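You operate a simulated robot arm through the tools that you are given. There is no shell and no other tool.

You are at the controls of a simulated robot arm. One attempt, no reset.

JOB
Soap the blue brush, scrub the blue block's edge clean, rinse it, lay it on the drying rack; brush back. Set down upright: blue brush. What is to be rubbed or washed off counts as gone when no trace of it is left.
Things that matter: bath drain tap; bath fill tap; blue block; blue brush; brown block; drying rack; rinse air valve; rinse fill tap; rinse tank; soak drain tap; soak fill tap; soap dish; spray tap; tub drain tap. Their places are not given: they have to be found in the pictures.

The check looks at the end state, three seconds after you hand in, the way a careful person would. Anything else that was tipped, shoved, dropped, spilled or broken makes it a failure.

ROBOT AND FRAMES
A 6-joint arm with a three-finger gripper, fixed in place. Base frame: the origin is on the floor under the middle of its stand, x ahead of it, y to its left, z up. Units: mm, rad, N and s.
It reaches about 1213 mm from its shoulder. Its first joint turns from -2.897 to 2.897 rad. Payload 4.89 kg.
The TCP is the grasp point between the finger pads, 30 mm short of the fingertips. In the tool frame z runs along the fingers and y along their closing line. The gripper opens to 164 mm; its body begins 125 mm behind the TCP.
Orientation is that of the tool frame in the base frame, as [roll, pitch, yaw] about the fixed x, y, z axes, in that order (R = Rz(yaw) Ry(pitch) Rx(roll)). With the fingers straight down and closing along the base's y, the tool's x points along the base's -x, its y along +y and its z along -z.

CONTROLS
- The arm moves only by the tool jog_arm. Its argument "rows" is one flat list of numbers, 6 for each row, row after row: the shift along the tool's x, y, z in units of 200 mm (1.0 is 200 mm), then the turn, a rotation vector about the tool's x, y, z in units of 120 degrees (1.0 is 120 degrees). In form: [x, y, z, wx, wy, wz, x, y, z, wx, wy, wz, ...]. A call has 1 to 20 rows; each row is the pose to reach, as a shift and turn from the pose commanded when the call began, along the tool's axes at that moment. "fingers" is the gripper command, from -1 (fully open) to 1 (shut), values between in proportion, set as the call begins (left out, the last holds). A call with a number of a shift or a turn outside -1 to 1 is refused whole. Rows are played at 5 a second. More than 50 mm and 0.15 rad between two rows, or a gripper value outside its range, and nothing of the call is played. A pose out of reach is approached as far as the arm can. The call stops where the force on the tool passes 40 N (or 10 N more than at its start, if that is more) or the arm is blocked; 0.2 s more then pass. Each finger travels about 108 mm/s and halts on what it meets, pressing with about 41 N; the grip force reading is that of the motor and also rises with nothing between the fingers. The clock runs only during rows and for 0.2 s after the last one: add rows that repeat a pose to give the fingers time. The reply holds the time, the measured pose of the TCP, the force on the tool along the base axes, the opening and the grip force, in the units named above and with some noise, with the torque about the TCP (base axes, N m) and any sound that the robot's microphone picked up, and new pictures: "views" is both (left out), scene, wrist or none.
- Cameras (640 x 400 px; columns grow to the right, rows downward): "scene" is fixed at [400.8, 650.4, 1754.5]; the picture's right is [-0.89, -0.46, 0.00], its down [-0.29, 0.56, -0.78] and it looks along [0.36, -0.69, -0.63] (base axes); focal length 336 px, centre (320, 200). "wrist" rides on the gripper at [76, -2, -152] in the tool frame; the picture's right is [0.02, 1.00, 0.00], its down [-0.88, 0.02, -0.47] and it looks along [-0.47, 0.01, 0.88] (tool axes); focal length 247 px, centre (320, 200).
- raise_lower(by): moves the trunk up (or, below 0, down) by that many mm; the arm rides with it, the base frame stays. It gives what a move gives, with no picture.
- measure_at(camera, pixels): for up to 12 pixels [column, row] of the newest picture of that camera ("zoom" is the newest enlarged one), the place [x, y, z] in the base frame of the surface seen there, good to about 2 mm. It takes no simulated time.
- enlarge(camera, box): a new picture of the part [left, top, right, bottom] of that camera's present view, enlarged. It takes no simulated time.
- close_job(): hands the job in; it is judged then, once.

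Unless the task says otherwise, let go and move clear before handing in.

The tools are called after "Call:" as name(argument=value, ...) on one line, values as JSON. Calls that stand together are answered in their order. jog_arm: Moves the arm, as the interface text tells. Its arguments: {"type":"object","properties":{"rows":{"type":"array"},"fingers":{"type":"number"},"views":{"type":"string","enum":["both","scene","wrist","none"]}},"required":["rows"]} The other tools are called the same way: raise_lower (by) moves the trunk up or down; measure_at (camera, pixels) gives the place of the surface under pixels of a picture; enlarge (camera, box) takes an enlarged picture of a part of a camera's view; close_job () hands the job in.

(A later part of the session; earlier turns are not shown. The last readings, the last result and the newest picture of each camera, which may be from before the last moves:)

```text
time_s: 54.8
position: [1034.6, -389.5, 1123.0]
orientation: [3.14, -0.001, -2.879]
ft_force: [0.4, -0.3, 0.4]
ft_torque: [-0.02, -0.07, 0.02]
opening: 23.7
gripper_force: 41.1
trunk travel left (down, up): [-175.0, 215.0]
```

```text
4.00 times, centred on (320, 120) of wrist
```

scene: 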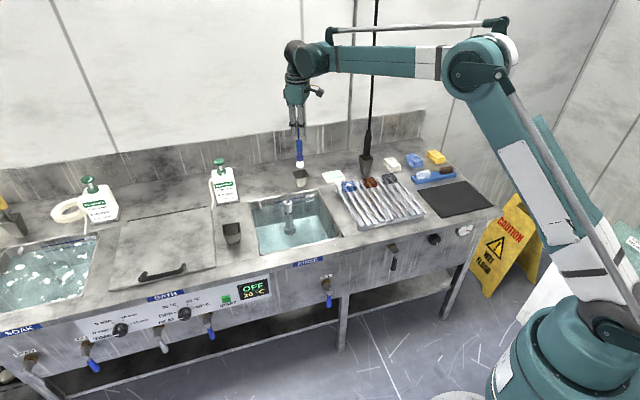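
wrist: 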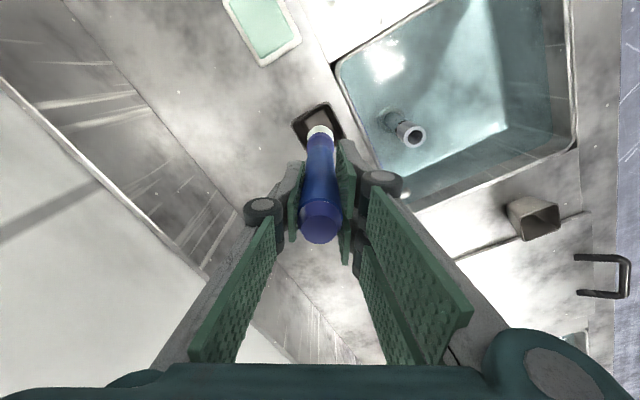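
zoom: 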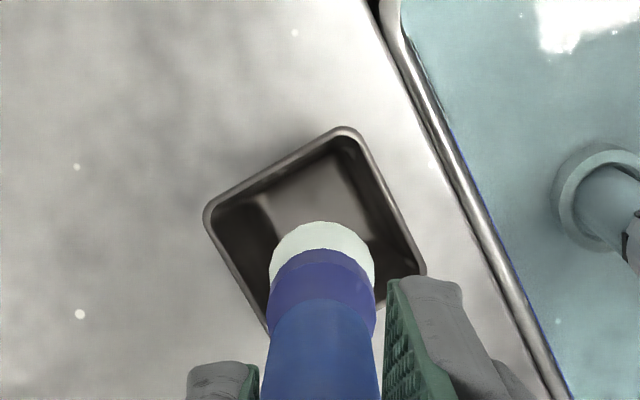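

The brush is centred over the cup, so I'll descend in with a slight correction, then ease to contact.

Call:
jog_arm(rows=[-0.005, -0.007, 0.1, 0, 0, 0, -0.005, -0.007, 0.2, 0, 0, 0, -0.005, -0.007, 0.3, 0, 0, 0, -0.005, -0.007, 0.4, 0, 0, 0])

Call:
enlarge(camera="wrist", box=[270, 70, 370, 170])

Call:
enlarge(camera="scene", box=[270, 140, 330, 195])

```text
time_s: 55.8
position: [1037.9, -392.0, 1042.4]
orientation: [-3.142, 0.0, -2.881]
ft_force: [-0.3, -0.2, -0.8]
ft_torque: [-0.03, -0.02, 0.03]
opening: 23.5
gripper_force: 41.3
trunk travel left (down, up): [-175.0, 215.0]
```

scene: 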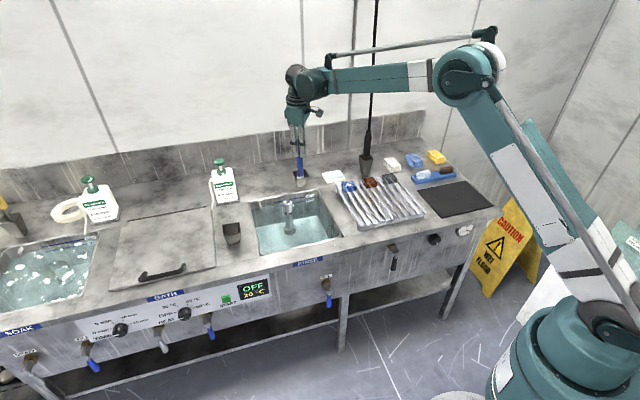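
wrist: 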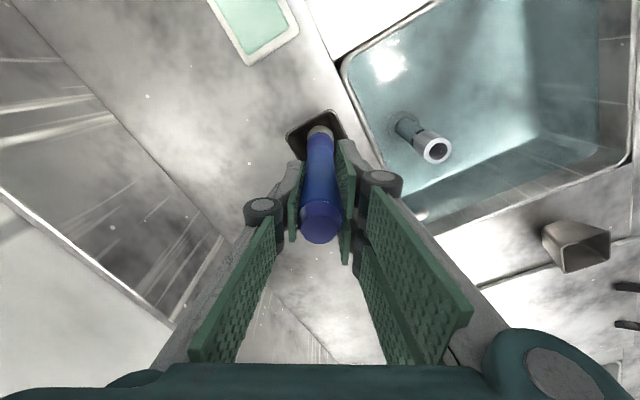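

```text
4.00 times, centred on (320, 120) of wrist
```

zoom: 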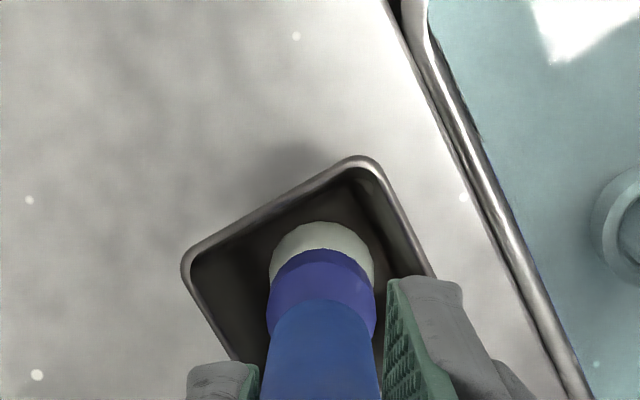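

```text
7.27 times, centred on (300, 168) of scene
```

zoom: 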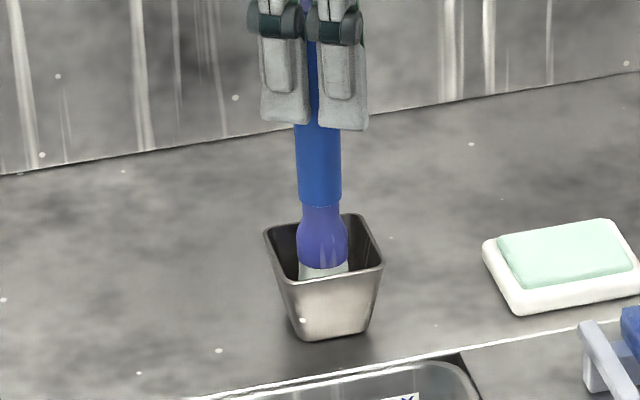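

The brush is inside the cup with about 9 mm to go. I'll ease down until light contact.

Call:
jog_arm(rows=[0, 0, 0.015, 0, 0, 0, 0, 0, 0.03, 0, 0, 0, 0, 0, 0.04, 0, 0, 0], views="none")

Call:
jog_arm(rows=[0, 0, 0.005, 0, 0, 0, 0, 0, 0.005, 0, 0, 0], views="none")

Call:
jog_arm(rows=[0, 0, 0.005, 0, 0, 0, 0, 0, 0.005, 0, 0, 0], views="none")

```text
time_s: 56.6
position: [1038.1, -391.6, 1033.8]
orientation: [3.141, 0.0, -2.881]
ft_force: [-0.2, 0.3, 0.0]
ft_torque: [0.0, 0.03, 0.02]
opening: 23.6
gripper_force: 41.1
trunk travel left (down, up): [-175.0, 215.0]
```

```text
time_s: 57.2
position: [1037.8, -391.3, 1033.1]
orientation: [-3.141, -0.002, -2.88]
ft_force: [0.5, 0.6, -0.4]
ft_torque: [0.01, -0.01, -0.02]
opening: 23.9
gripper_force: 41.4
trunk travel left (down, up): [-175.0, 215.0]
```

```text
time_s: 57.8
position: [1037.4, -393.1, 1030.9]
orientation: [3.141, 0.0, -2.879]
ft_force: [0.0, -0.3, -0.2]
ft_torque: [-0.02, 0.01, 0.0]
opening: 23.7
gripper_force: 40.7
trunk travel left (down, up): [-175.0, 215.0]
```

Call:
jog_arm(rows=[0, 0, 0.005, 0, 0, 0, 0, 0, 0.005, 0, 0, 0], views="none")

Call:
jog_arm(rows=[0, 0, 0.005, 0, 0, 0, 0, 0, 0.005, 0, 0, 0], views="none")

```text
time_s: 58.4
position: [1037.1, -393.6, 1030.8]
orientation: [3.14, -0.001, -2.879]
ft_force: [1.1, 0.8, 8.1]
ft_torque: [0.03, -0.16, 0.0]
opening: 23.8
gripper_force: 41.0
trunk travel left (down, up): [-175.0, 215.0]
```

```text
time_s: 59.0
position: [1037.4, -391.5, 1030.8]
orientation: [-3.141, 0.001, -2.88]
ft_force: [3.4, 0.8, 24.1]
ft_torque: [0.04, -0.59, -0.02]
opening: 23.9
gripper_force: 41.1
trunk travel left (down, up): [-175.0, 215.0]
```

Contact was 24 N, so I'll back off about 1.6 mm to relieve it, then open the fingers to release.

Call:
jog_arm(rows=[0, 0, -0.006, 0, 0, 0, 0, 0, -0.008, 0, 0, 0], views="none")

Call:
jog_arm(rows=[0, 0, 0, 0, 0, 0, 0, 0, 0, 0, 0, 0, 0, 0, 0, 0, 0, 0, 0, 0, 0, 0, 0, 0, 0, 0, 0, 0, 0, 0, 0, 0, 0, 0, 0, 0, 0, 0, 0, 0, 0, 0], fingers=-0.3)

```text
time_s: 59.6
position: [1037.2, -392.7, 1031.2]
orientation: [3.14, -0.002, -2.878]
ft_force: [-1.3, 0.1, 1.3]
ft_torque: [-0.08, 0.17, -0.01]
opening: 23.3
gripper_force: 40.9
trunk travel left (down, up): [-175.0, 215.0]
```

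```text
time_s: 61.2
position: [1036.9, -392.2, 1032.0]
orientation: [-3.14, -0.002, -2.879]
ft_force: [-0.5, 0.9, 0.3]
ft_torque: [-0.04, 0.01, -0.01]
opening: 106.5
gripper_force: 0.1
trunk travel left (down, up): [-175.0, 215.0]
```

scene: 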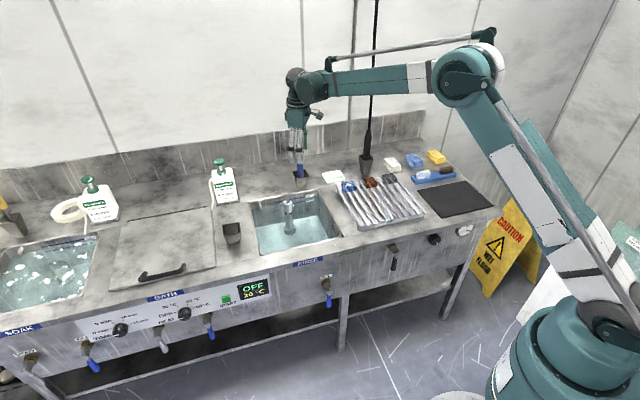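
wrist: 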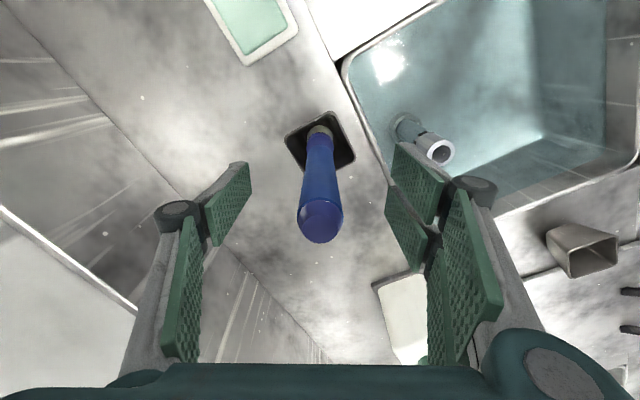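

The brush stands free and upright in the cup. I'll rise clear to z≈1182.

Call:
jog_arm(rows=[0, 0, -0.15, 0, 0, 0, 0, 0, -0.35, 0, 0, 0, 0, 0, -0.55, 0, 0, 0, 0, 0, -0.75, 0, 0, 0])

Call:
enlarge(camera="scene", box=[270, 130, 350, 195])

```text
time_s: 62.2
position: [1036.1, -393.4, 1182.6]
orientation: [-3.141, 0.0, -2.88]
ft_force: [0.7, -0.3, -0.7]
ft_torque: [0.04, 0.08, -0.02]
opening: 106.8
gripper_force: 0.0
trunk travel left (down, up): [-175.0, 215.0]
```

scene: 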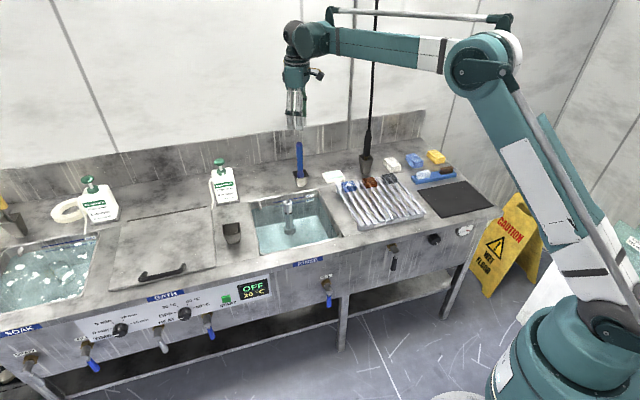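
wrist: 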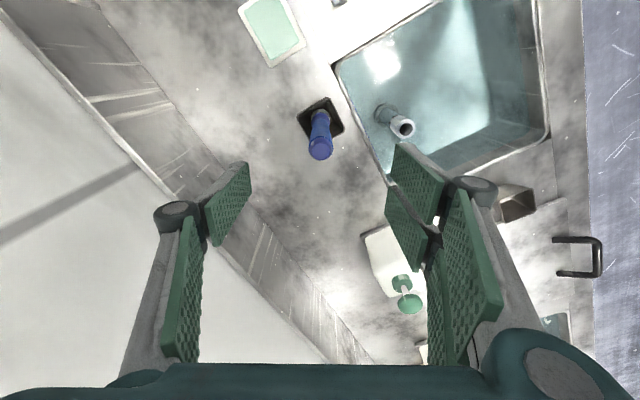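

```text
6.15 times, centred on (310, 162) of scene
```

zoom: 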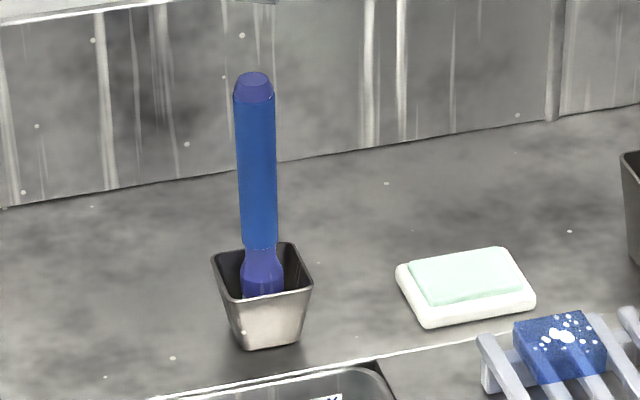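

The brush is back upright. Before handling the block, I'll check the rinse tank's water level closely.

Call:
enlarge(camera="scene", box=[250, 185, 345, 250])

Call:
measure_at(camera="zoom", pixels=[[430, 70], [430, 97], [300, 90], [300, 110], [290, 150], [200, 120], [150, 150], [400, 130], [500, 150], [330, 330], [285, 110], [450, 60]])

```text
6.15 times, centred on (298, 218) of scene
```

zoom: 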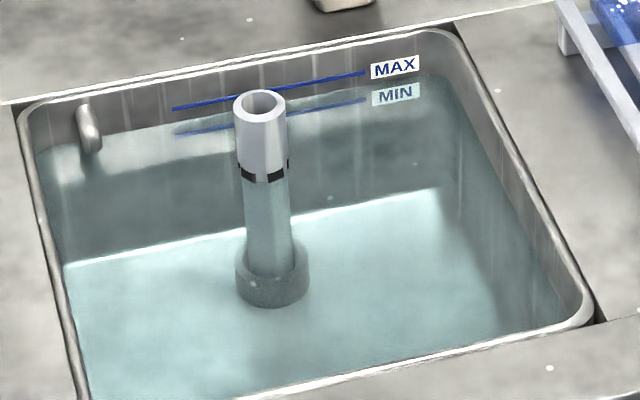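

```text
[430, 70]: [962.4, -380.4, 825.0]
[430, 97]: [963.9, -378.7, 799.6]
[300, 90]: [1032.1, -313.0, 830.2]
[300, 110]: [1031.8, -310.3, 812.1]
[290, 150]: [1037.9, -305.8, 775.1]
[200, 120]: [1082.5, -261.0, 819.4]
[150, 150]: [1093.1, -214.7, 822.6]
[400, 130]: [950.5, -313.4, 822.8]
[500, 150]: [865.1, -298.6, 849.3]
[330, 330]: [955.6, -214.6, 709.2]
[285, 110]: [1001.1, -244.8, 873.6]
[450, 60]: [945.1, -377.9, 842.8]
```

The water surface reads z≈823, between MIN and MAX, and the standpipe is near (1005,-235). Before choosing the grip on the block, I want precise pad geometry, so I'll zoom on the fingers.

Call:
enlarge(camera="wrist", box=[370, 130, 520, 280])

Call:
measure_at(camera="zoom", pixels=[[165, 35], [225, 85], [150, 110], [215, 140], [130, 150], [190, 250], [120, 200], [185, 290], [230, 190], [240, 120], [140, 140], [150, 90]])

Call:
enlarge(camera="wrist", box=[140, 140, 290, 290])

```text
2.67 times, centred on (445, 205) of wrist
```

zoom: 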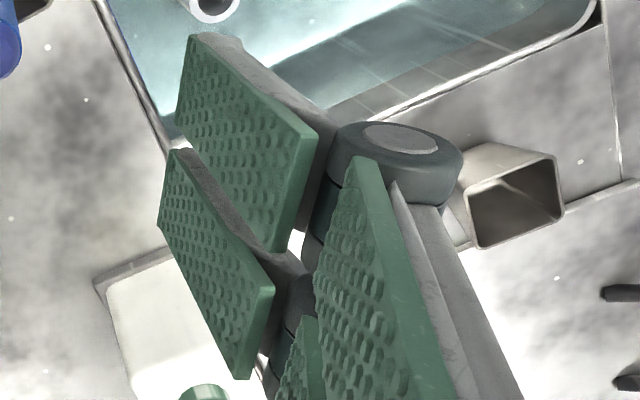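

```text
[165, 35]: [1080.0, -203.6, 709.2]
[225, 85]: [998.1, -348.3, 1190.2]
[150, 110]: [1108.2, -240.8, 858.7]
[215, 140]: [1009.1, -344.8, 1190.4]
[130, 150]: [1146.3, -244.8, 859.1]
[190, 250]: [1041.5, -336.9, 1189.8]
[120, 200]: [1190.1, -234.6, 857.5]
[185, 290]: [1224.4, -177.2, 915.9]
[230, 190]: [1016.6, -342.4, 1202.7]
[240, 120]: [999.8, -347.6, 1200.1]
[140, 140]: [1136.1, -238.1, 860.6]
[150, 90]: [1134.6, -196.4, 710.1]
```

```text
2.67 times, centred on (215, 215) of wrist
```

zoom: 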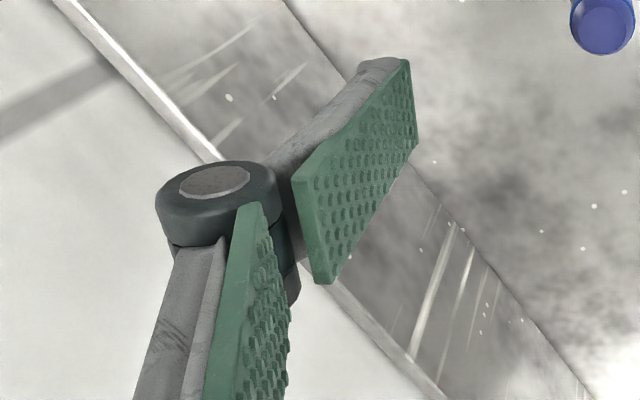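

I'll re-take the zoom on the right fingers and measure exact pad corners.

Call:
enlarge(camera="wrist", box=[370, 130, 520, 280])

Call:
measure_at(camera="zoom", pixels=[[196, 44], [182, 120], [185, 140], [176, 160], [163, 215], [264, 288], [240, 368], [310, 134], [278, 242], [220, 210], [230, 225], [200, 300]])

Call:
enlarge(camera="wrist", box=[140, 140, 290, 290])

Call:
measure_at(camera="zoom", pixels=[[404, 66], [412, 140], [300, 180], [325, 275], [360, 150], [340, 260], [410, 100], [300, 175], [375, 70], [320, 140], [408, 150], [395, 165]])

```text
2.67 times, centred on (445, 205) of wrist
```

zoom: 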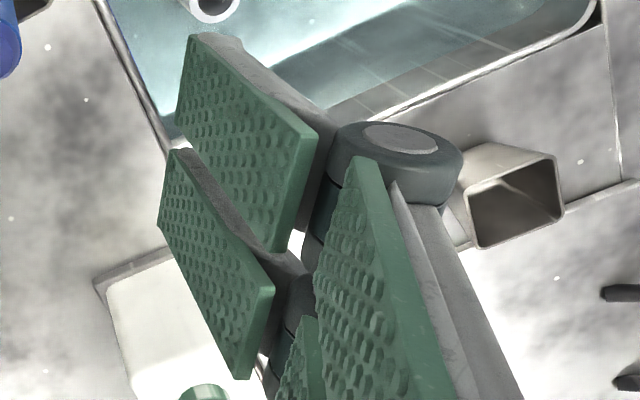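

```text
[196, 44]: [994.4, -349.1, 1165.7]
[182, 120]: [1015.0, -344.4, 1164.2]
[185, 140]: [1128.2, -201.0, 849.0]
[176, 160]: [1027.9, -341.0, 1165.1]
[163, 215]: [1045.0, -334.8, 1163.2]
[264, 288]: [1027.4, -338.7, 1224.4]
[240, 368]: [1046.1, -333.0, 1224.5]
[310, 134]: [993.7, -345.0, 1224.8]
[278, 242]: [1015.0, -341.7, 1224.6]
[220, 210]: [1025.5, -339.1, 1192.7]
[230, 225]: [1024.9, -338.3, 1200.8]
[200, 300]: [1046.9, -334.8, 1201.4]
```

```text
2.67 times, centred on (215, 215) of wrist
```

zoom: 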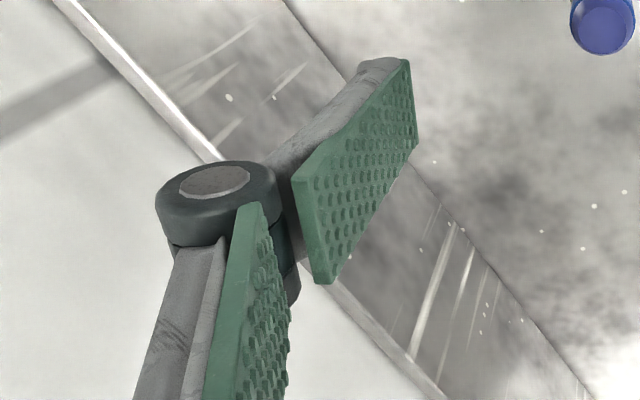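

```text
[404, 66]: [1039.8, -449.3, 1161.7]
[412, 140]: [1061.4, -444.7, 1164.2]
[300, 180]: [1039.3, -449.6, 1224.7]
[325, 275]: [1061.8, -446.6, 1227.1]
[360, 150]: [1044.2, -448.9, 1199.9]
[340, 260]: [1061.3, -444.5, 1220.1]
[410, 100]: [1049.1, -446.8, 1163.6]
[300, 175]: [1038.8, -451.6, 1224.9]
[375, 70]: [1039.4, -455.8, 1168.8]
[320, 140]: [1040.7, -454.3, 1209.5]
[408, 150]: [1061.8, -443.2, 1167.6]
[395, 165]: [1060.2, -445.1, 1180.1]
```

Pads confirmed: the double side spans |x| from 6.5 to 28.5, the single side ±11. I'll grip the block by its ends (closing along the counter direction) so it can later be tilted and laid flat. First I'll move inward and turn the yaw by -1.064 rad.

Call:
jog_arm(rows=[0.118, 0.02, 0, 0, 0, 0.0635, 0.236, 0.04, 0, 0, 0, 0.127, 0.354, 0.06, 0, 0, 0, 0.1905, 0.47, 0.08, 0, 0, 0, 0.254, 0.59, 0.1, 0, 0, 0, 0.3175, 0.707, 0.12, 0, 0, 0, 0.381, 0.825, 0.14, 0, 0, 0, 0.4445, 0.94, 0.158, 0, 0, 0, 0.508])

```text
time_s: 64.0
position: [847.9, -410.8, 1182.7]
orientation: [-3.14, 0.0, 2.339]
ft_force: [0.5, 1.0, 0.0]
ft_torque: [-0.03, 0.16, 0.0]
opening: 106.7
gripper_force: 0.1
trunk travel left (down, up): [-175.0, 215.0]
```

scene: 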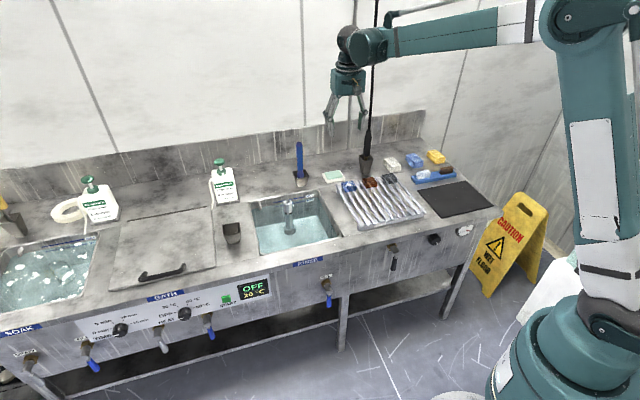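
wrist: 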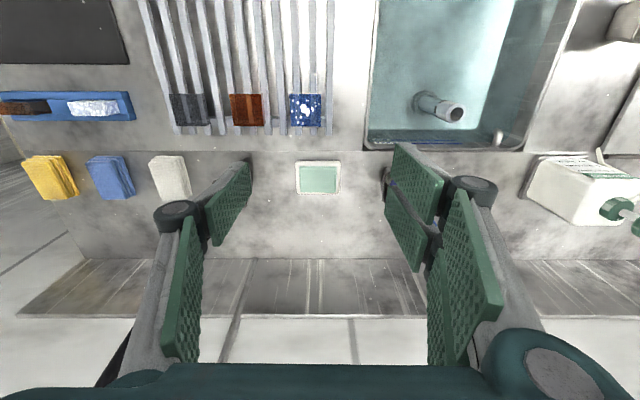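

The wrist view is now squared up with the counter. I'll move on around the hose to above the tray.

Call:
jog_arm(rows=[0.067, -0.193, 0, 0, 0, 0, 0.134, -0.386, 0, 0, 0, 0, 0.2, -0.579, 0, 0, 0, 0, 0.267, -0.772, 0, 0, 0, 0], views="none")

Call:
jog_arm(rows=[-0.048, -0.191, 0.1, 0, 0, 0, -0.096, -0.382, 0.2, 0, 0, 0, -0.144, -0.574, 0.3, 0, 0, 0], views="none")

Call:
jog_arm(rows=[-0.048, -0.191, 0.12, 0, 0, 0, -0.096, -0.382, 0.24, 0, 0, 0, -0.144, -0.574, 0.36, 0, 0, 0, -0.144, -0.574, 0.5, 0, 0, 0], views="both")

```text
time_s: 65.0
position: [699.3, -479.5, 1182.7]
orientation: [-3.141, 0.001, 2.338]
ft_force: [1.2, 1.0, -0.6]
ft_torque: [-0.1, 0.12, 0.03]
opening: 106.8
gripper_force: 0.1
trunk travel left (down, up): [-175.0, 215.0]
```

```text
time_s: 65.8
position: [635.6, -580.9, 1120.4]
orientation: [-3.141, -0.001, 2.342]
ft_force: [1.2, 0.9, 0.4]
ft_torque: [-0.23, 0.12, -0.01]
opening: 106.4
gripper_force: 0.1
trunk travel left (down, up): [-175.0, 215.0]
```

```text
time_s: 66.8
position: [574.6, -682.5, 1020.6]
orientation: [-3.14, 0.0, 2.338]
ft_force: [-0.4, 0.4, -0.1]
ft_torque: [-0.06, -0.07, 0.0]
opening: 106.6
gripper_force: 0.0
trunk travel left (down, up): [-175.0, 215.0]
```

scene: 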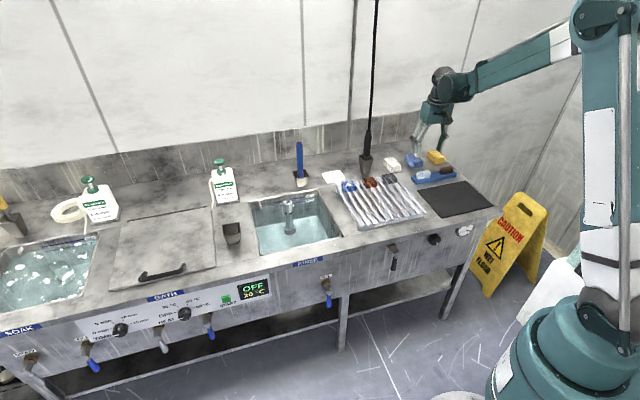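
wrist: 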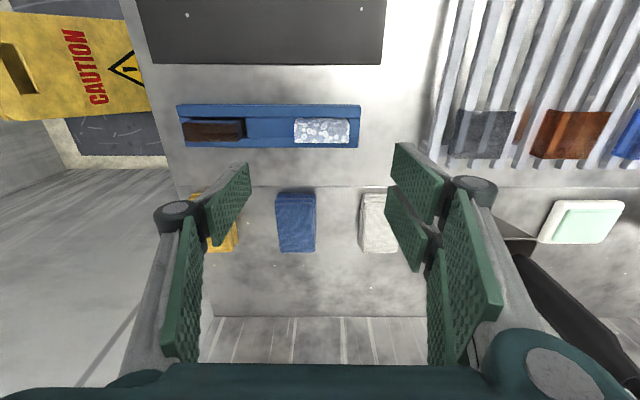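

Everything is squared up: the block is at pixels (293–350, 117–143) and its tray fills the row band 105–148. I'll measure its edges closely here.

Call:
enlarge(camera="wrist", box=[280, 95, 370, 155])

Call:
measure_at(camera="zoom", pixels=[[105, 165], [105, 220], [105, 270], [300, 172], [470, 172], [478, 230], [478, 310], [300, 310], [110, 300], [200, 200], [400, 280], [540, 200]])

```text
6.67 times, centred on (325, 125) of wrist
```

zoom: 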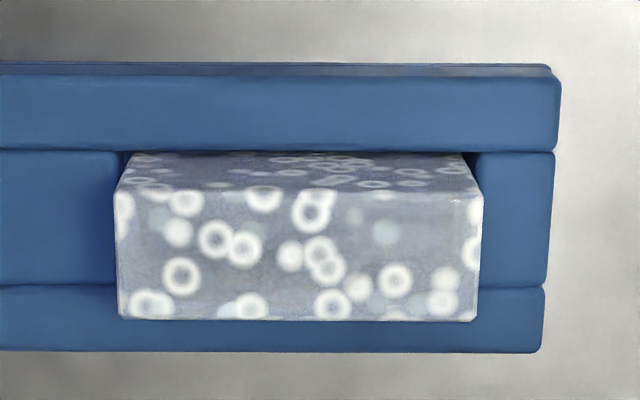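

```text
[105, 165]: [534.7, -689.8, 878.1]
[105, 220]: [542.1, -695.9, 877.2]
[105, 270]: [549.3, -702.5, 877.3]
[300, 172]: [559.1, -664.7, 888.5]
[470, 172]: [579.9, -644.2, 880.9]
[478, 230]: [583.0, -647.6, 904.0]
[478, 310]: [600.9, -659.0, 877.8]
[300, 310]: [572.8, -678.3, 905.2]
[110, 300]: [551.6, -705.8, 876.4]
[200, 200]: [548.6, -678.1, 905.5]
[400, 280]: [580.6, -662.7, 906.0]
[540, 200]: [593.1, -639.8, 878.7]
```

The block spans u from -90.8 to -30.3 and n from 867.3 to 887.5, and the TCP is placed correctly. I'll set the opening to 82 mm and descend around the block's ends.

Call:
jog_arm(rows=[0, 0.0, 0, 0, 0, 0, 0, 0, 0.15, 0, 0, 0, 0, 0, 0.3, 0, 0, 0, 0, 0, 0.42, 0, 0, 0], fingers=0.0)

Call:
enlarge(camera="wrist", box=[200, 100, 440, 260])

```text
time_s: 67.8
position: [574.3, -681.2, 938.9]
orientation: [3.141, 0.0, 2.34]
ft_force: [0.1, 0.3, 0.5]
ft_torque: [-0.05, -0.08, 0.0]
opening: 81.8
gripper_force: 0.0
trunk travel left (down, up): [-175.0, 215.0]
```

scene: 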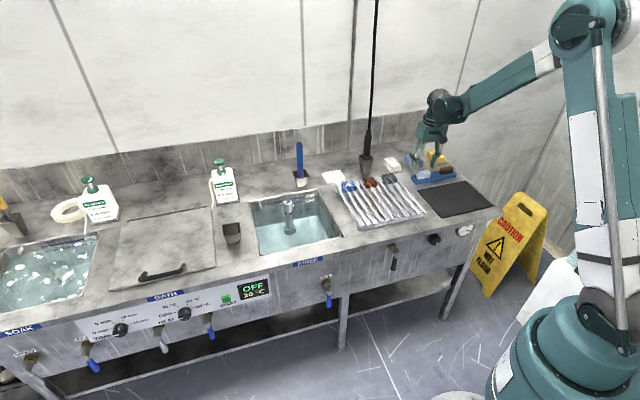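
wrist: 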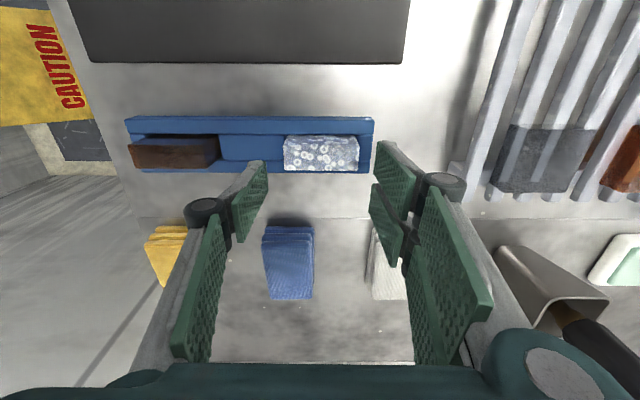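

```text
2.50 times, centred on (320, 180) of wrist
```

zoom: 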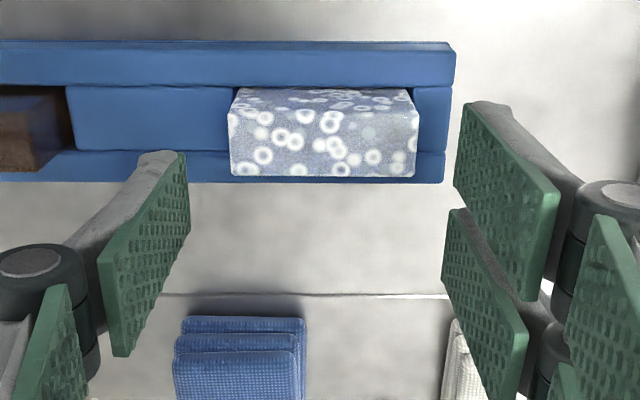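

The fingers straddle the block symmetrically. I'll continue down to about TCP z 910.

Call:
jog_arm(rows=[0, 0, 0.06, 0, 0, 0, 0, 0, 0.11, 0, 0, 0, 0, 0, 0.145, 0, 0, 0], views="wrist")

Call:
enlarge(camera="wrist", box=[200, 100, 440, 260])

Call:
enlarge(camera="scene", box=[395, 130, 475, 195])

```text
time_s: 68.6
position: [575.0, -681.1, 908.2]
orientation: [-3.141, 0.001, 2.338]
ft_force: [0.6, 0.3, 0.0]
ft_torque: [0.0, 0.0, -0.05]
opening: 81.9
gripper_force: 0.0
trunk travel left (down, up): [-175.0, 215.0]
```

wrist: 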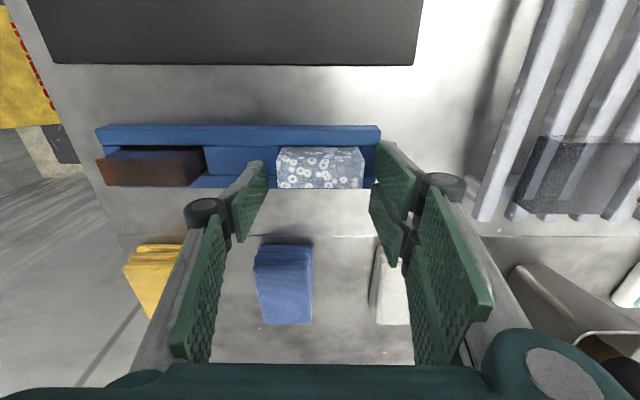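

```text
2.50 times, centred on (320, 180) of wrist
```

zoom: 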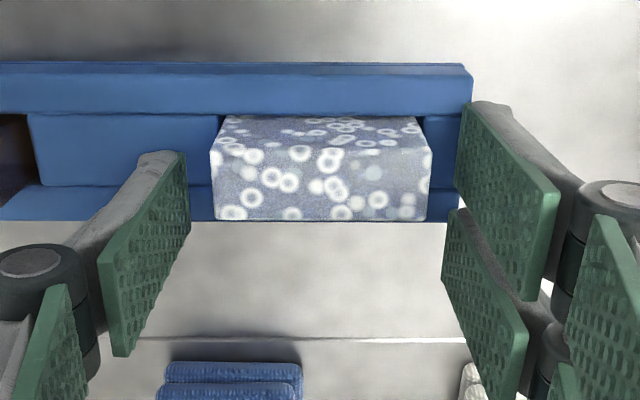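

```text
6.15 times, centred on (435, 162) of scene
```

zoom: 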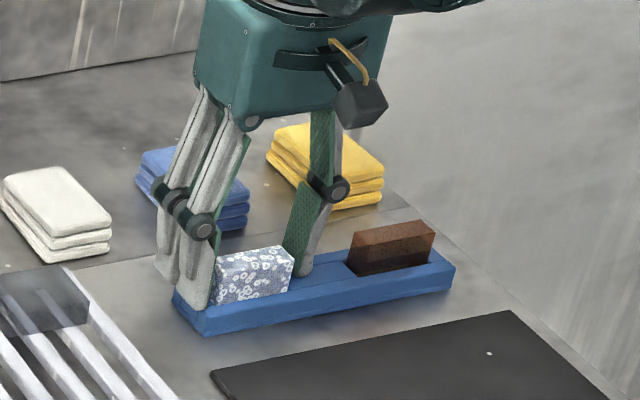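

The fingers straddle the block and the tips are just above the tray. I'll raise 2 mm for clearance and close on the ends.

Call:
jog_arm(rows=[0, 0, -0.01, 0, 0, 0, 0, 0, -0.01, 0, 0, 0], views="none")

Call:
jog_arm(rows=[0, 0, 0, 0, 0, 0, 0, 0, 0, 0, 0, 0, 0, 0, 0, 0, 0, 0, 0, 0, 0, 0, 0, 0, 0, 0, 0, 0, 0, 0], fingers=1)

Call:
enlarge(camera="wrist", box=[200, 100, 440, 260])

Call:
enlarge(camera="scene", box=[395, 130, 475, 195])

```text
time_s: 69.2
position: [575.2, -681.8, 909.6]
orientation: [3.142, 0.0, 2.338]
ft_force: [0.2, 0.7, -0.9]
ft_torque: [0.01, -0.02, 0.01]
opening: 82.0
gripper_force: 0.1
trunk travel left (down, up): [-175.0, 215.0]
```

```text
time_s: 70.4
position: [575.2, -680.5, 910.0]
orientation: [-3.142, -0.001, 2.34]
ft_force: [0.1, -0.9, 1.4]
ft_torque: [-0.04, 0.03, -0.01]
opening: 57.2
gripper_force: 40.7
trunk travel left (down, up): [-175.0, 215.0]
```

scene: 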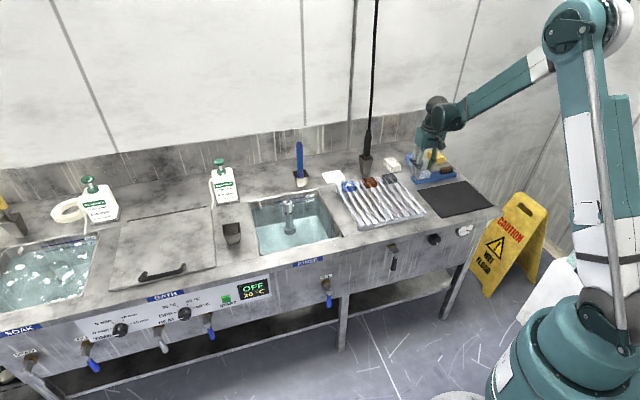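
wrist: 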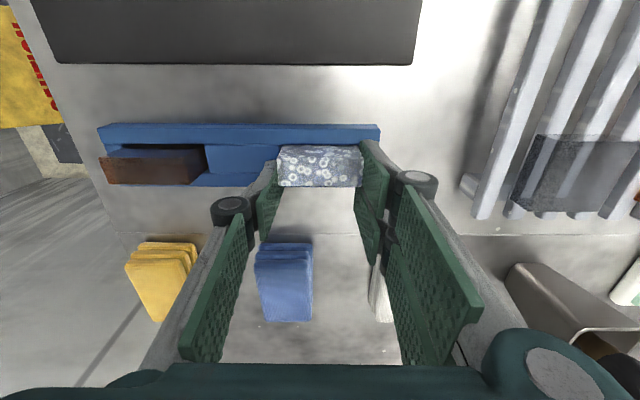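

```text
2.50 times, centred on (320, 180) of wrist
```

zoom: 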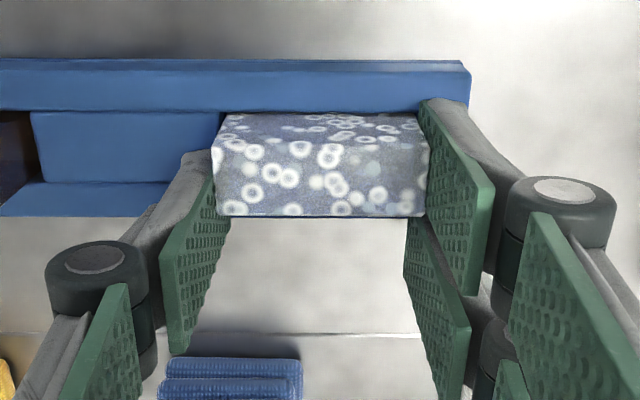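

```text
6.15 times, centred on (435, 162) of scene
```

zoom: 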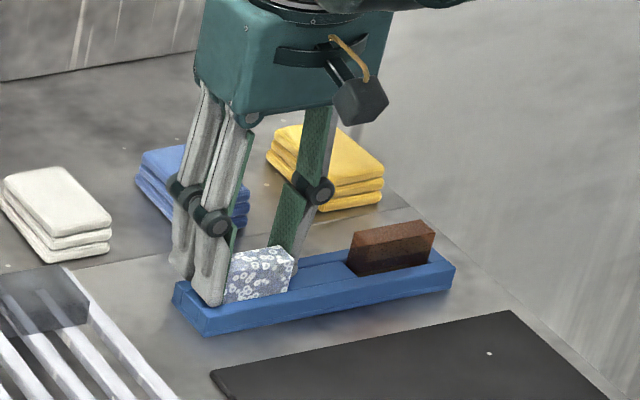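

The block is gripped on its ends (opening 57.2 mm, 40.7 N). I'll lift it slowly straight up out of the slot.

Call:
jog_arm(rows=[0, 0, -0.025, 0, 0, 0, 0, 0, -0.05, 0, 0, 0, 0, 0, -0.1, 0, 0, 0, 0, 0, -0.16, 0, 0, 0])

Call:
enlarge(camera="scene", box=[395, 130, 475, 195])

Call:
enlarge(camera="wrist", box=[200, 100, 440, 260])

```text
time_s: 71.4
position: [574.5, -680.6, 942.0]
orientation: [-3.142, -0.001, 2.339]
ft_force: [-0.4, -0.3, -0.1]
ft_torque: [0.02, 0.02, -0.04]
opening: 56.8
gripper_force: 40.5
trunk travel left (down, up): [-175.0, 215.0]
```

scene: 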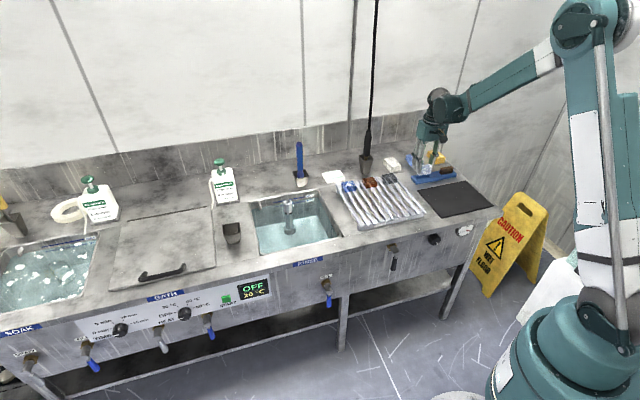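
wrist: 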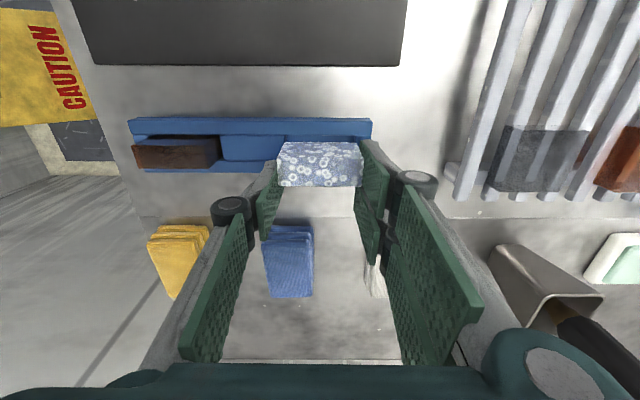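

```text
6.15 times, centred on (435, 162) of scene
```

zoom: 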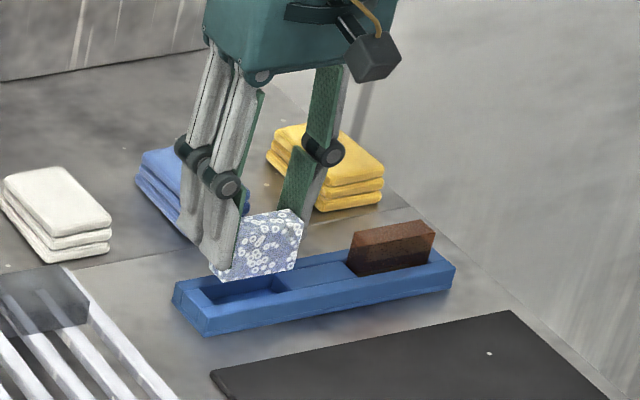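

```text
2.50 times, centred on (320, 180) of wrist
```

zoom: 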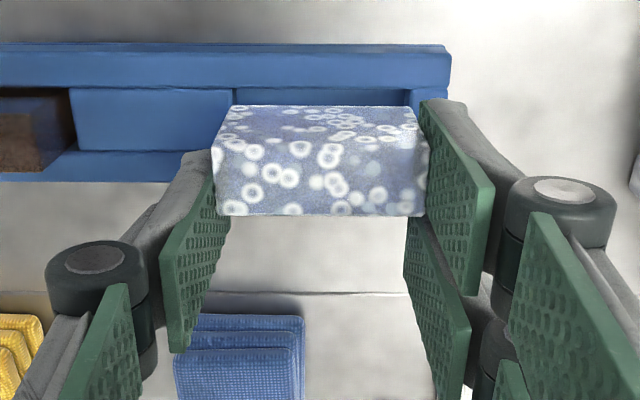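

The block is out, held firmly and level. I'll raise it and carry it around toward the rinse tank.

Call:
jog_arm(rows=[0, 0, -0.2, 0, 0, 0, 0.02, 0.09, -0.4, 0, 0, 0, 0.06, 0.25, -0.49, 0, 0, 0, 0.1, 0.41, -0.49, 0, 0, 0, 0.1425, 0.574, -0.49, 0, 0, 0], views="none")

Call:
jog_arm(rows=[0.047, 0.191, 0, 0, 0, 0, 0.095, 0.383, 0, 0, 0, 0, 0.1425, 0.574, 0, 0, 0, 0], views="none")

Call:
jog_arm(rows=[0.051, 0.219, 0, 0, 0, 0, 0.102, 0.437, 0, 0, 0, 0, 0.153, 0.656, 0, 0, 0, 0, 0.204, 0.875, 0, 0, 0, 0], views="none")

Call:
jog_arm(rows=[0.051, 0.219, 0, 0, 0, 0, 0.102, 0.437, 0, 0, 0, 0, 0.153, 0.656, 0, 0, 0, 0, 0.204, 0.875, 0, 0, 0, 0])

```text
time_s: 72.6
position: [636.4, -583.7, 1041.7]
orientation: [3.14, -0.001, 2.339]
ft_force: [-1.0, -0.4, -1.0]
ft_torque: [0.18, -0.1, 0.03]
opening: 57.1
gripper_force: 41.1
trunk travel left (down, up): [-175.0, 215.0]
```

```text
time_s: 73.4
position: [698.0, -483.3, 1041.4]
orientation: [3.141, 0.0, 2.338]
ft_force: [-0.6, -0.7, -1.3]
ft_torque: [0.17, -0.14, -0.03]
opening: 56.9
gripper_force: 41.1
trunk travel left (down, up): [-175.0, 215.0]
```

```text
time_s: 74.4
position: [796.8, -330.1, 1040.6]
orientation: [-3.141, 0.001, 2.339]
ft_force: [-1.3, -1.0, -1.4]
ft_torque: [0.22, -0.14, -0.03]
opening: 57.0
gripper_force: 41.0
trunk travel left (down, up): [-175.0, 215.0]
```

```text
time_s: 75.4
position: [894.3, -177.9, 1041.4]
orientation: [3.141, -0.001, 2.338]
ft_force: [-0.3, -1.1, -0.1]
ft_torque: [0.2, -0.16, -0.02]
opening: 57.0
gripper_force: 41.0
trunk travel left (down, up): [-175.0, 215.0]
```

scene: 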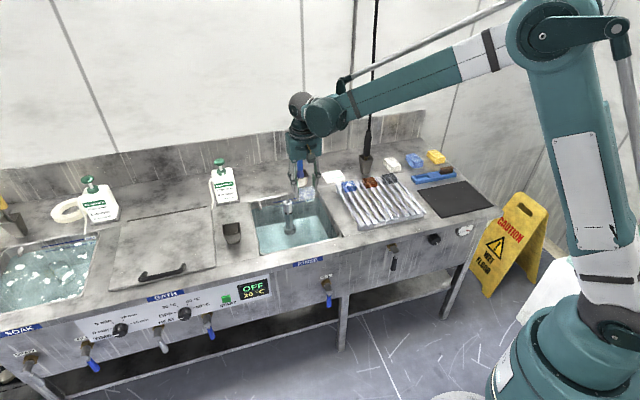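
wrist: 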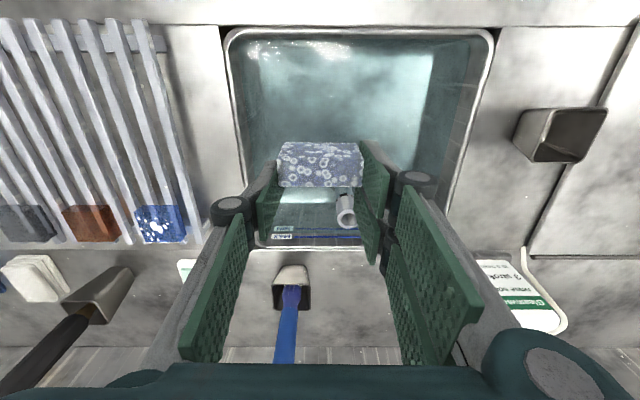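

The block is over the tank, with the standpipe clear by more than 80 mm. I'll lower quickly to just above the water, then slowly submerge.

Call:
jog_arm(rows=[0, 0, 0.19, 0, 0, 0, 0, 0, 0.38, 0, 0, 0, 0, 0, 0.57, 0, 0, 0, 0, 0, 0.74, 0, 0, 0], views="wrist")

Call:
jog_arm(rows=[0, 0, 0.06, 0, 0, 0, 0, 0, 0.12, 0, 0, 0, 0, 0, 0.18, 0, 0, 0, 0, 0, 0.24, 0, 0, 0, 0, 0, 0.3, 0, 0, 0, 0, 0, 0.36, 0, 0, 0, 0, 0, 0.42, 0, 0, 0, 0, 0, 0.46, 0, 0, 0])

Call:
enlarge(camera="wrist", box=[200, 60, 440, 260])

Call:
enlarge(camera="scene", box=[240, 150, 360, 250])

```text
time_s: 76.4
position: [894.6, -178.4, 891.8]
orientation: [-3.141, 0.001, 2.337]
ft_force: [-0.3, 0.4, 0.6]
ft_torque: [-0.04, -0.11, 0.04]
opening: 56.9
gripper_force: 40.5
trunk travel left (down, up): [-175.0, 215.0]
```

wrist: 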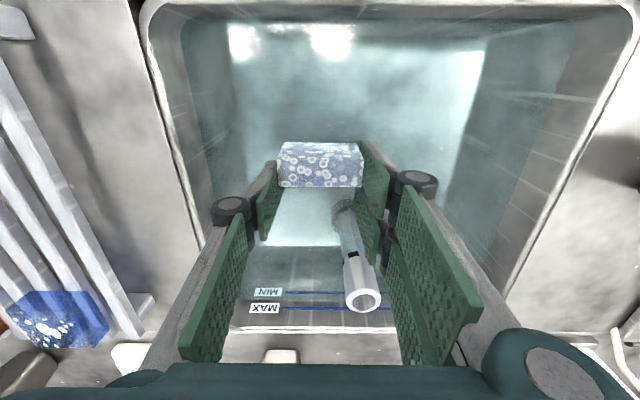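

```text
time_s: 78.2
position: [894.1, -177.5, 799.7]
orientation: [3.14, -0.001, 2.339]
ft_force: [0.5, -0.4, -0.5]
ft_torque: [-0.01, -0.03, 0.01]
opening: 57.0
gripper_force: 40.9
trunk travel left (down, up): [-175.0, 215.0]
```

scene: 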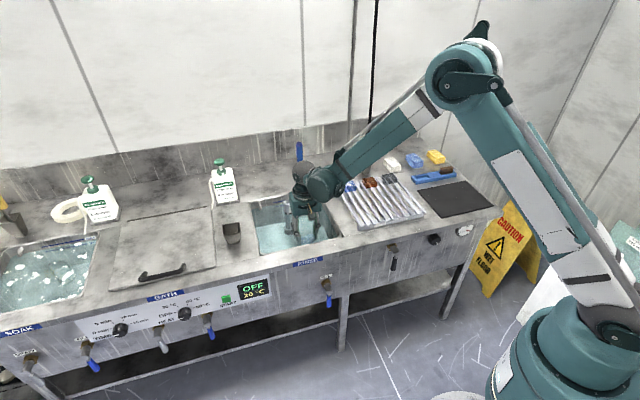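
wrist: 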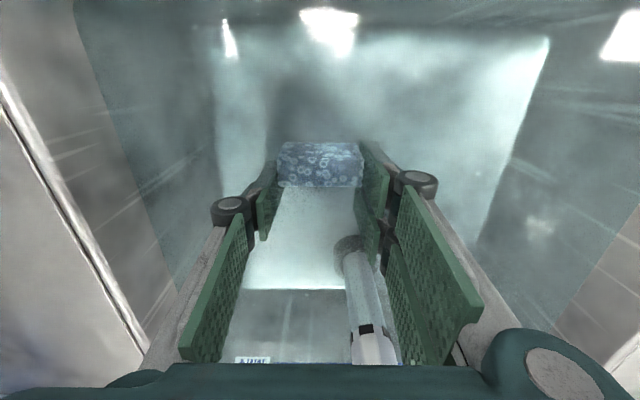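

```text
2.00 times, centred on (320, 160) of wrist
```

zoom: 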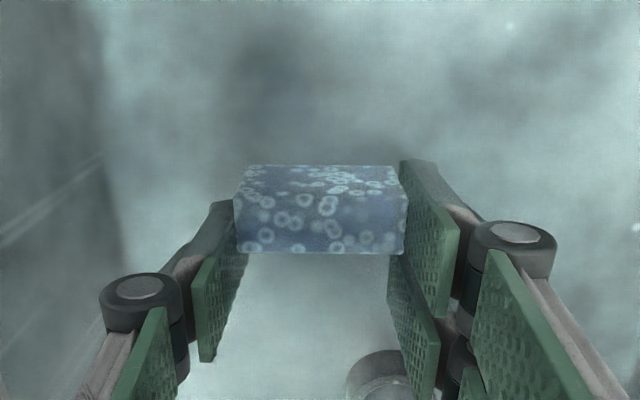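

```text
4.00 times, centred on (300, 200) of scene
```

zoom: 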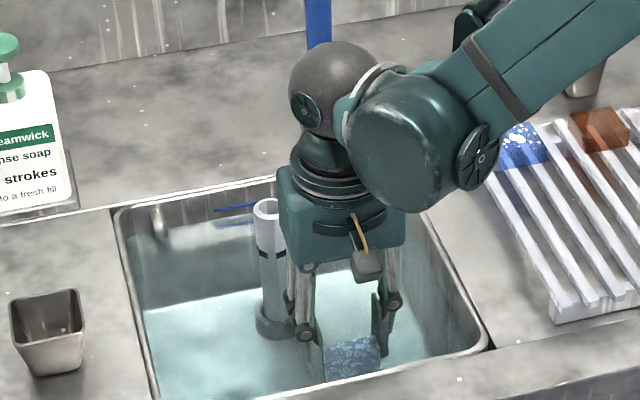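

The block is fully submerged and the suds are starting to fade. I'll swish it gently back and forth.

Call:
jog_arm(rows=[0, -0.06, 0, 0, 0, 0, 0, -0.12, 0, 0, 0, 0, 0, -0.06, 0, 0, 0, 0, 0, 0, 0, 0, 0, 0, 0.06, 0, 0, 0, 0, 0, 0.1, 0, 0, 0, 0, 0, 0.06, 0, 0, 0, 0, 0, 0, 0, 0, 0, 0, 0, 0, -0.06, 0, 0, 0, 0, 0, -0.12, 0, 0, 0, 0, 0, -0.06, 0, 0, 0, 0, 0, 0, 0, 0, 0, 0, 0.06, 0, 0, 0, 0, 0, 0.1, 0, 0, 0, 0, 0, 0.06, 0, 0, 0, 0, 0, 0, 0, 0, 0, 0, 0], views="wrist")

Call:
enlarge(camera="wrist", box=[240, 110, 400, 220])

```text
time_s: 81.6
position: [896.2, -177.2, 801.4]
orientation: [-3.141, 0.0, 2.342]
ft_force: [-0.3, 0.4, -0.8]
ft_torque: [-0.06, -0.08, 0.02]
opening: 57.0
gripper_force: 41.4
trunk travel left (down, up): [-175.0, 215.0]
```

wrist: 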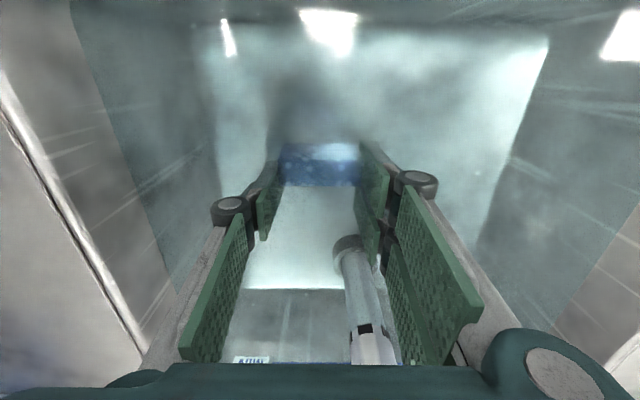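

```text
3.64 times, centred on (320, 165) of wrist
```

zoom: 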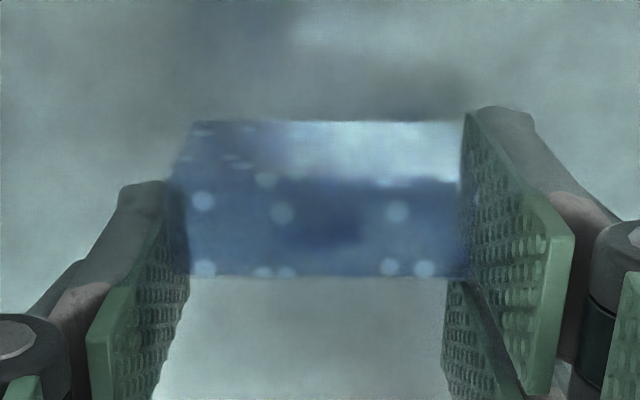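

The suds are nearly gone, but faint spots remain in the zoom at (203,200), (396,210) and along the edge near (265,270). I'll keep swishing.

Call:
jog_arm(rows=[0, -0.06, 0, 0, 0, 0, 0, -0.12, 0, 0, 0, 0, 0, -0.06, 0, 0, 0, 0, 0, 0, 0, 0, 0, 0, 0.06, 0, 0, 0, 0, 0, 0.1, 0, 0, 0, 0, 0, 0.06, 0, 0, 0, 0, 0, 0, 0, 0, 0, 0, 0, 0, -0.06, 0.05, 0, 0, 0, 0, -0.12, 0.1, 0, 0, 0, 0, -0.06, 0.05, 0, 0, 0, 0, 0, 0, 0, 0, 0, 0.06, 0, 0.05, 0, 0, 0, 0.1, 0, 0.1, 0, 0, 0, 0.06, 0, 0.05, 0, 0, 0, 0, 0, 0, 0, 0, 0], views="none")

Call:
jog_arm(rows=[0, -0.06, 0, 0, 0, 0, 0, -0.12, 0, 0, 0, 0, 0, -0.06, 0, 0, 0, 0, 0, 0, 0, 0, 0, 0, 0.06, 0, 0, 0, 0, 0, 0.1, 0, 0, 0, 0, 0, 0.06, 0, 0, 0, 0, 0, 0, 0, 0, 0, 0, 0, 0, -0.06, 0.05, 0, 0, 0, 0, -0.12, 0.1, 0, 0, 0, 0, -0.06, 0.05, 0, 0, 0, 0, 0, 0, 0, 0, 0, 0.06, 0, 0.05, 0, 0, 0, 0.1, 0, 0.1, 0, 0, 0, 0.06, 0, 0.05, 0, 0, 0, 0, 0, 0, 0, 0, 0], views="wrist")

Call:
enlarge(camera="wrist", box=[240, 110, 400, 220])

```text
time_s: 85.0
position: [895.3, -179.0, 799.4]
orientation: [3.14, 0.0, 2.34]
ft_force: [-0.5, 0.5, -0.6]
ft_torque: [-0.06, 0.0, 0.01]
opening: 57.2
gripper_force: 40.7
trunk travel left (down, up): [-175.0, 215.0]
```

```text
time_s: 88.4
position: [894.3, -178.6, 800.2]
orientation: [3.14, -0.001, 2.341]
ft_force: [0.1, 0.1, -1.6]
ft_torque: [-0.01, 0.01, -0.01]
opening: 56.9
gripper_force: 41.2
trunk travel left (down, up): [-175.0, 215.0]
```

wrist: 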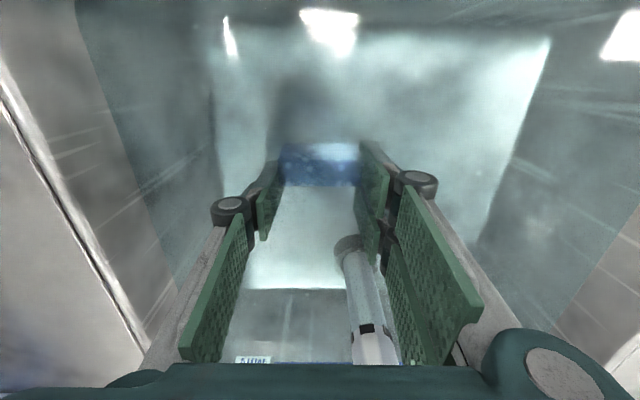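

```text
3.64 times, centred on (320, 165) of wrist
```

zoom: 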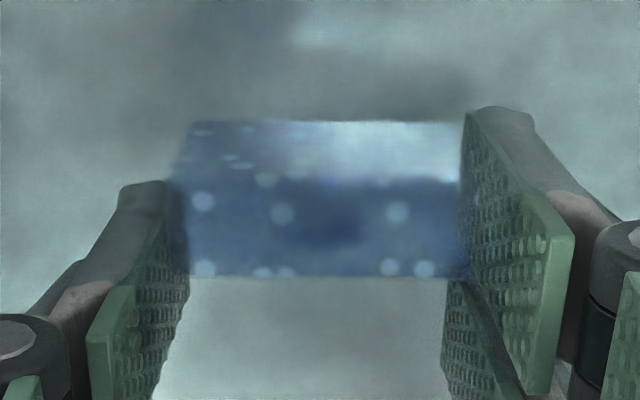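

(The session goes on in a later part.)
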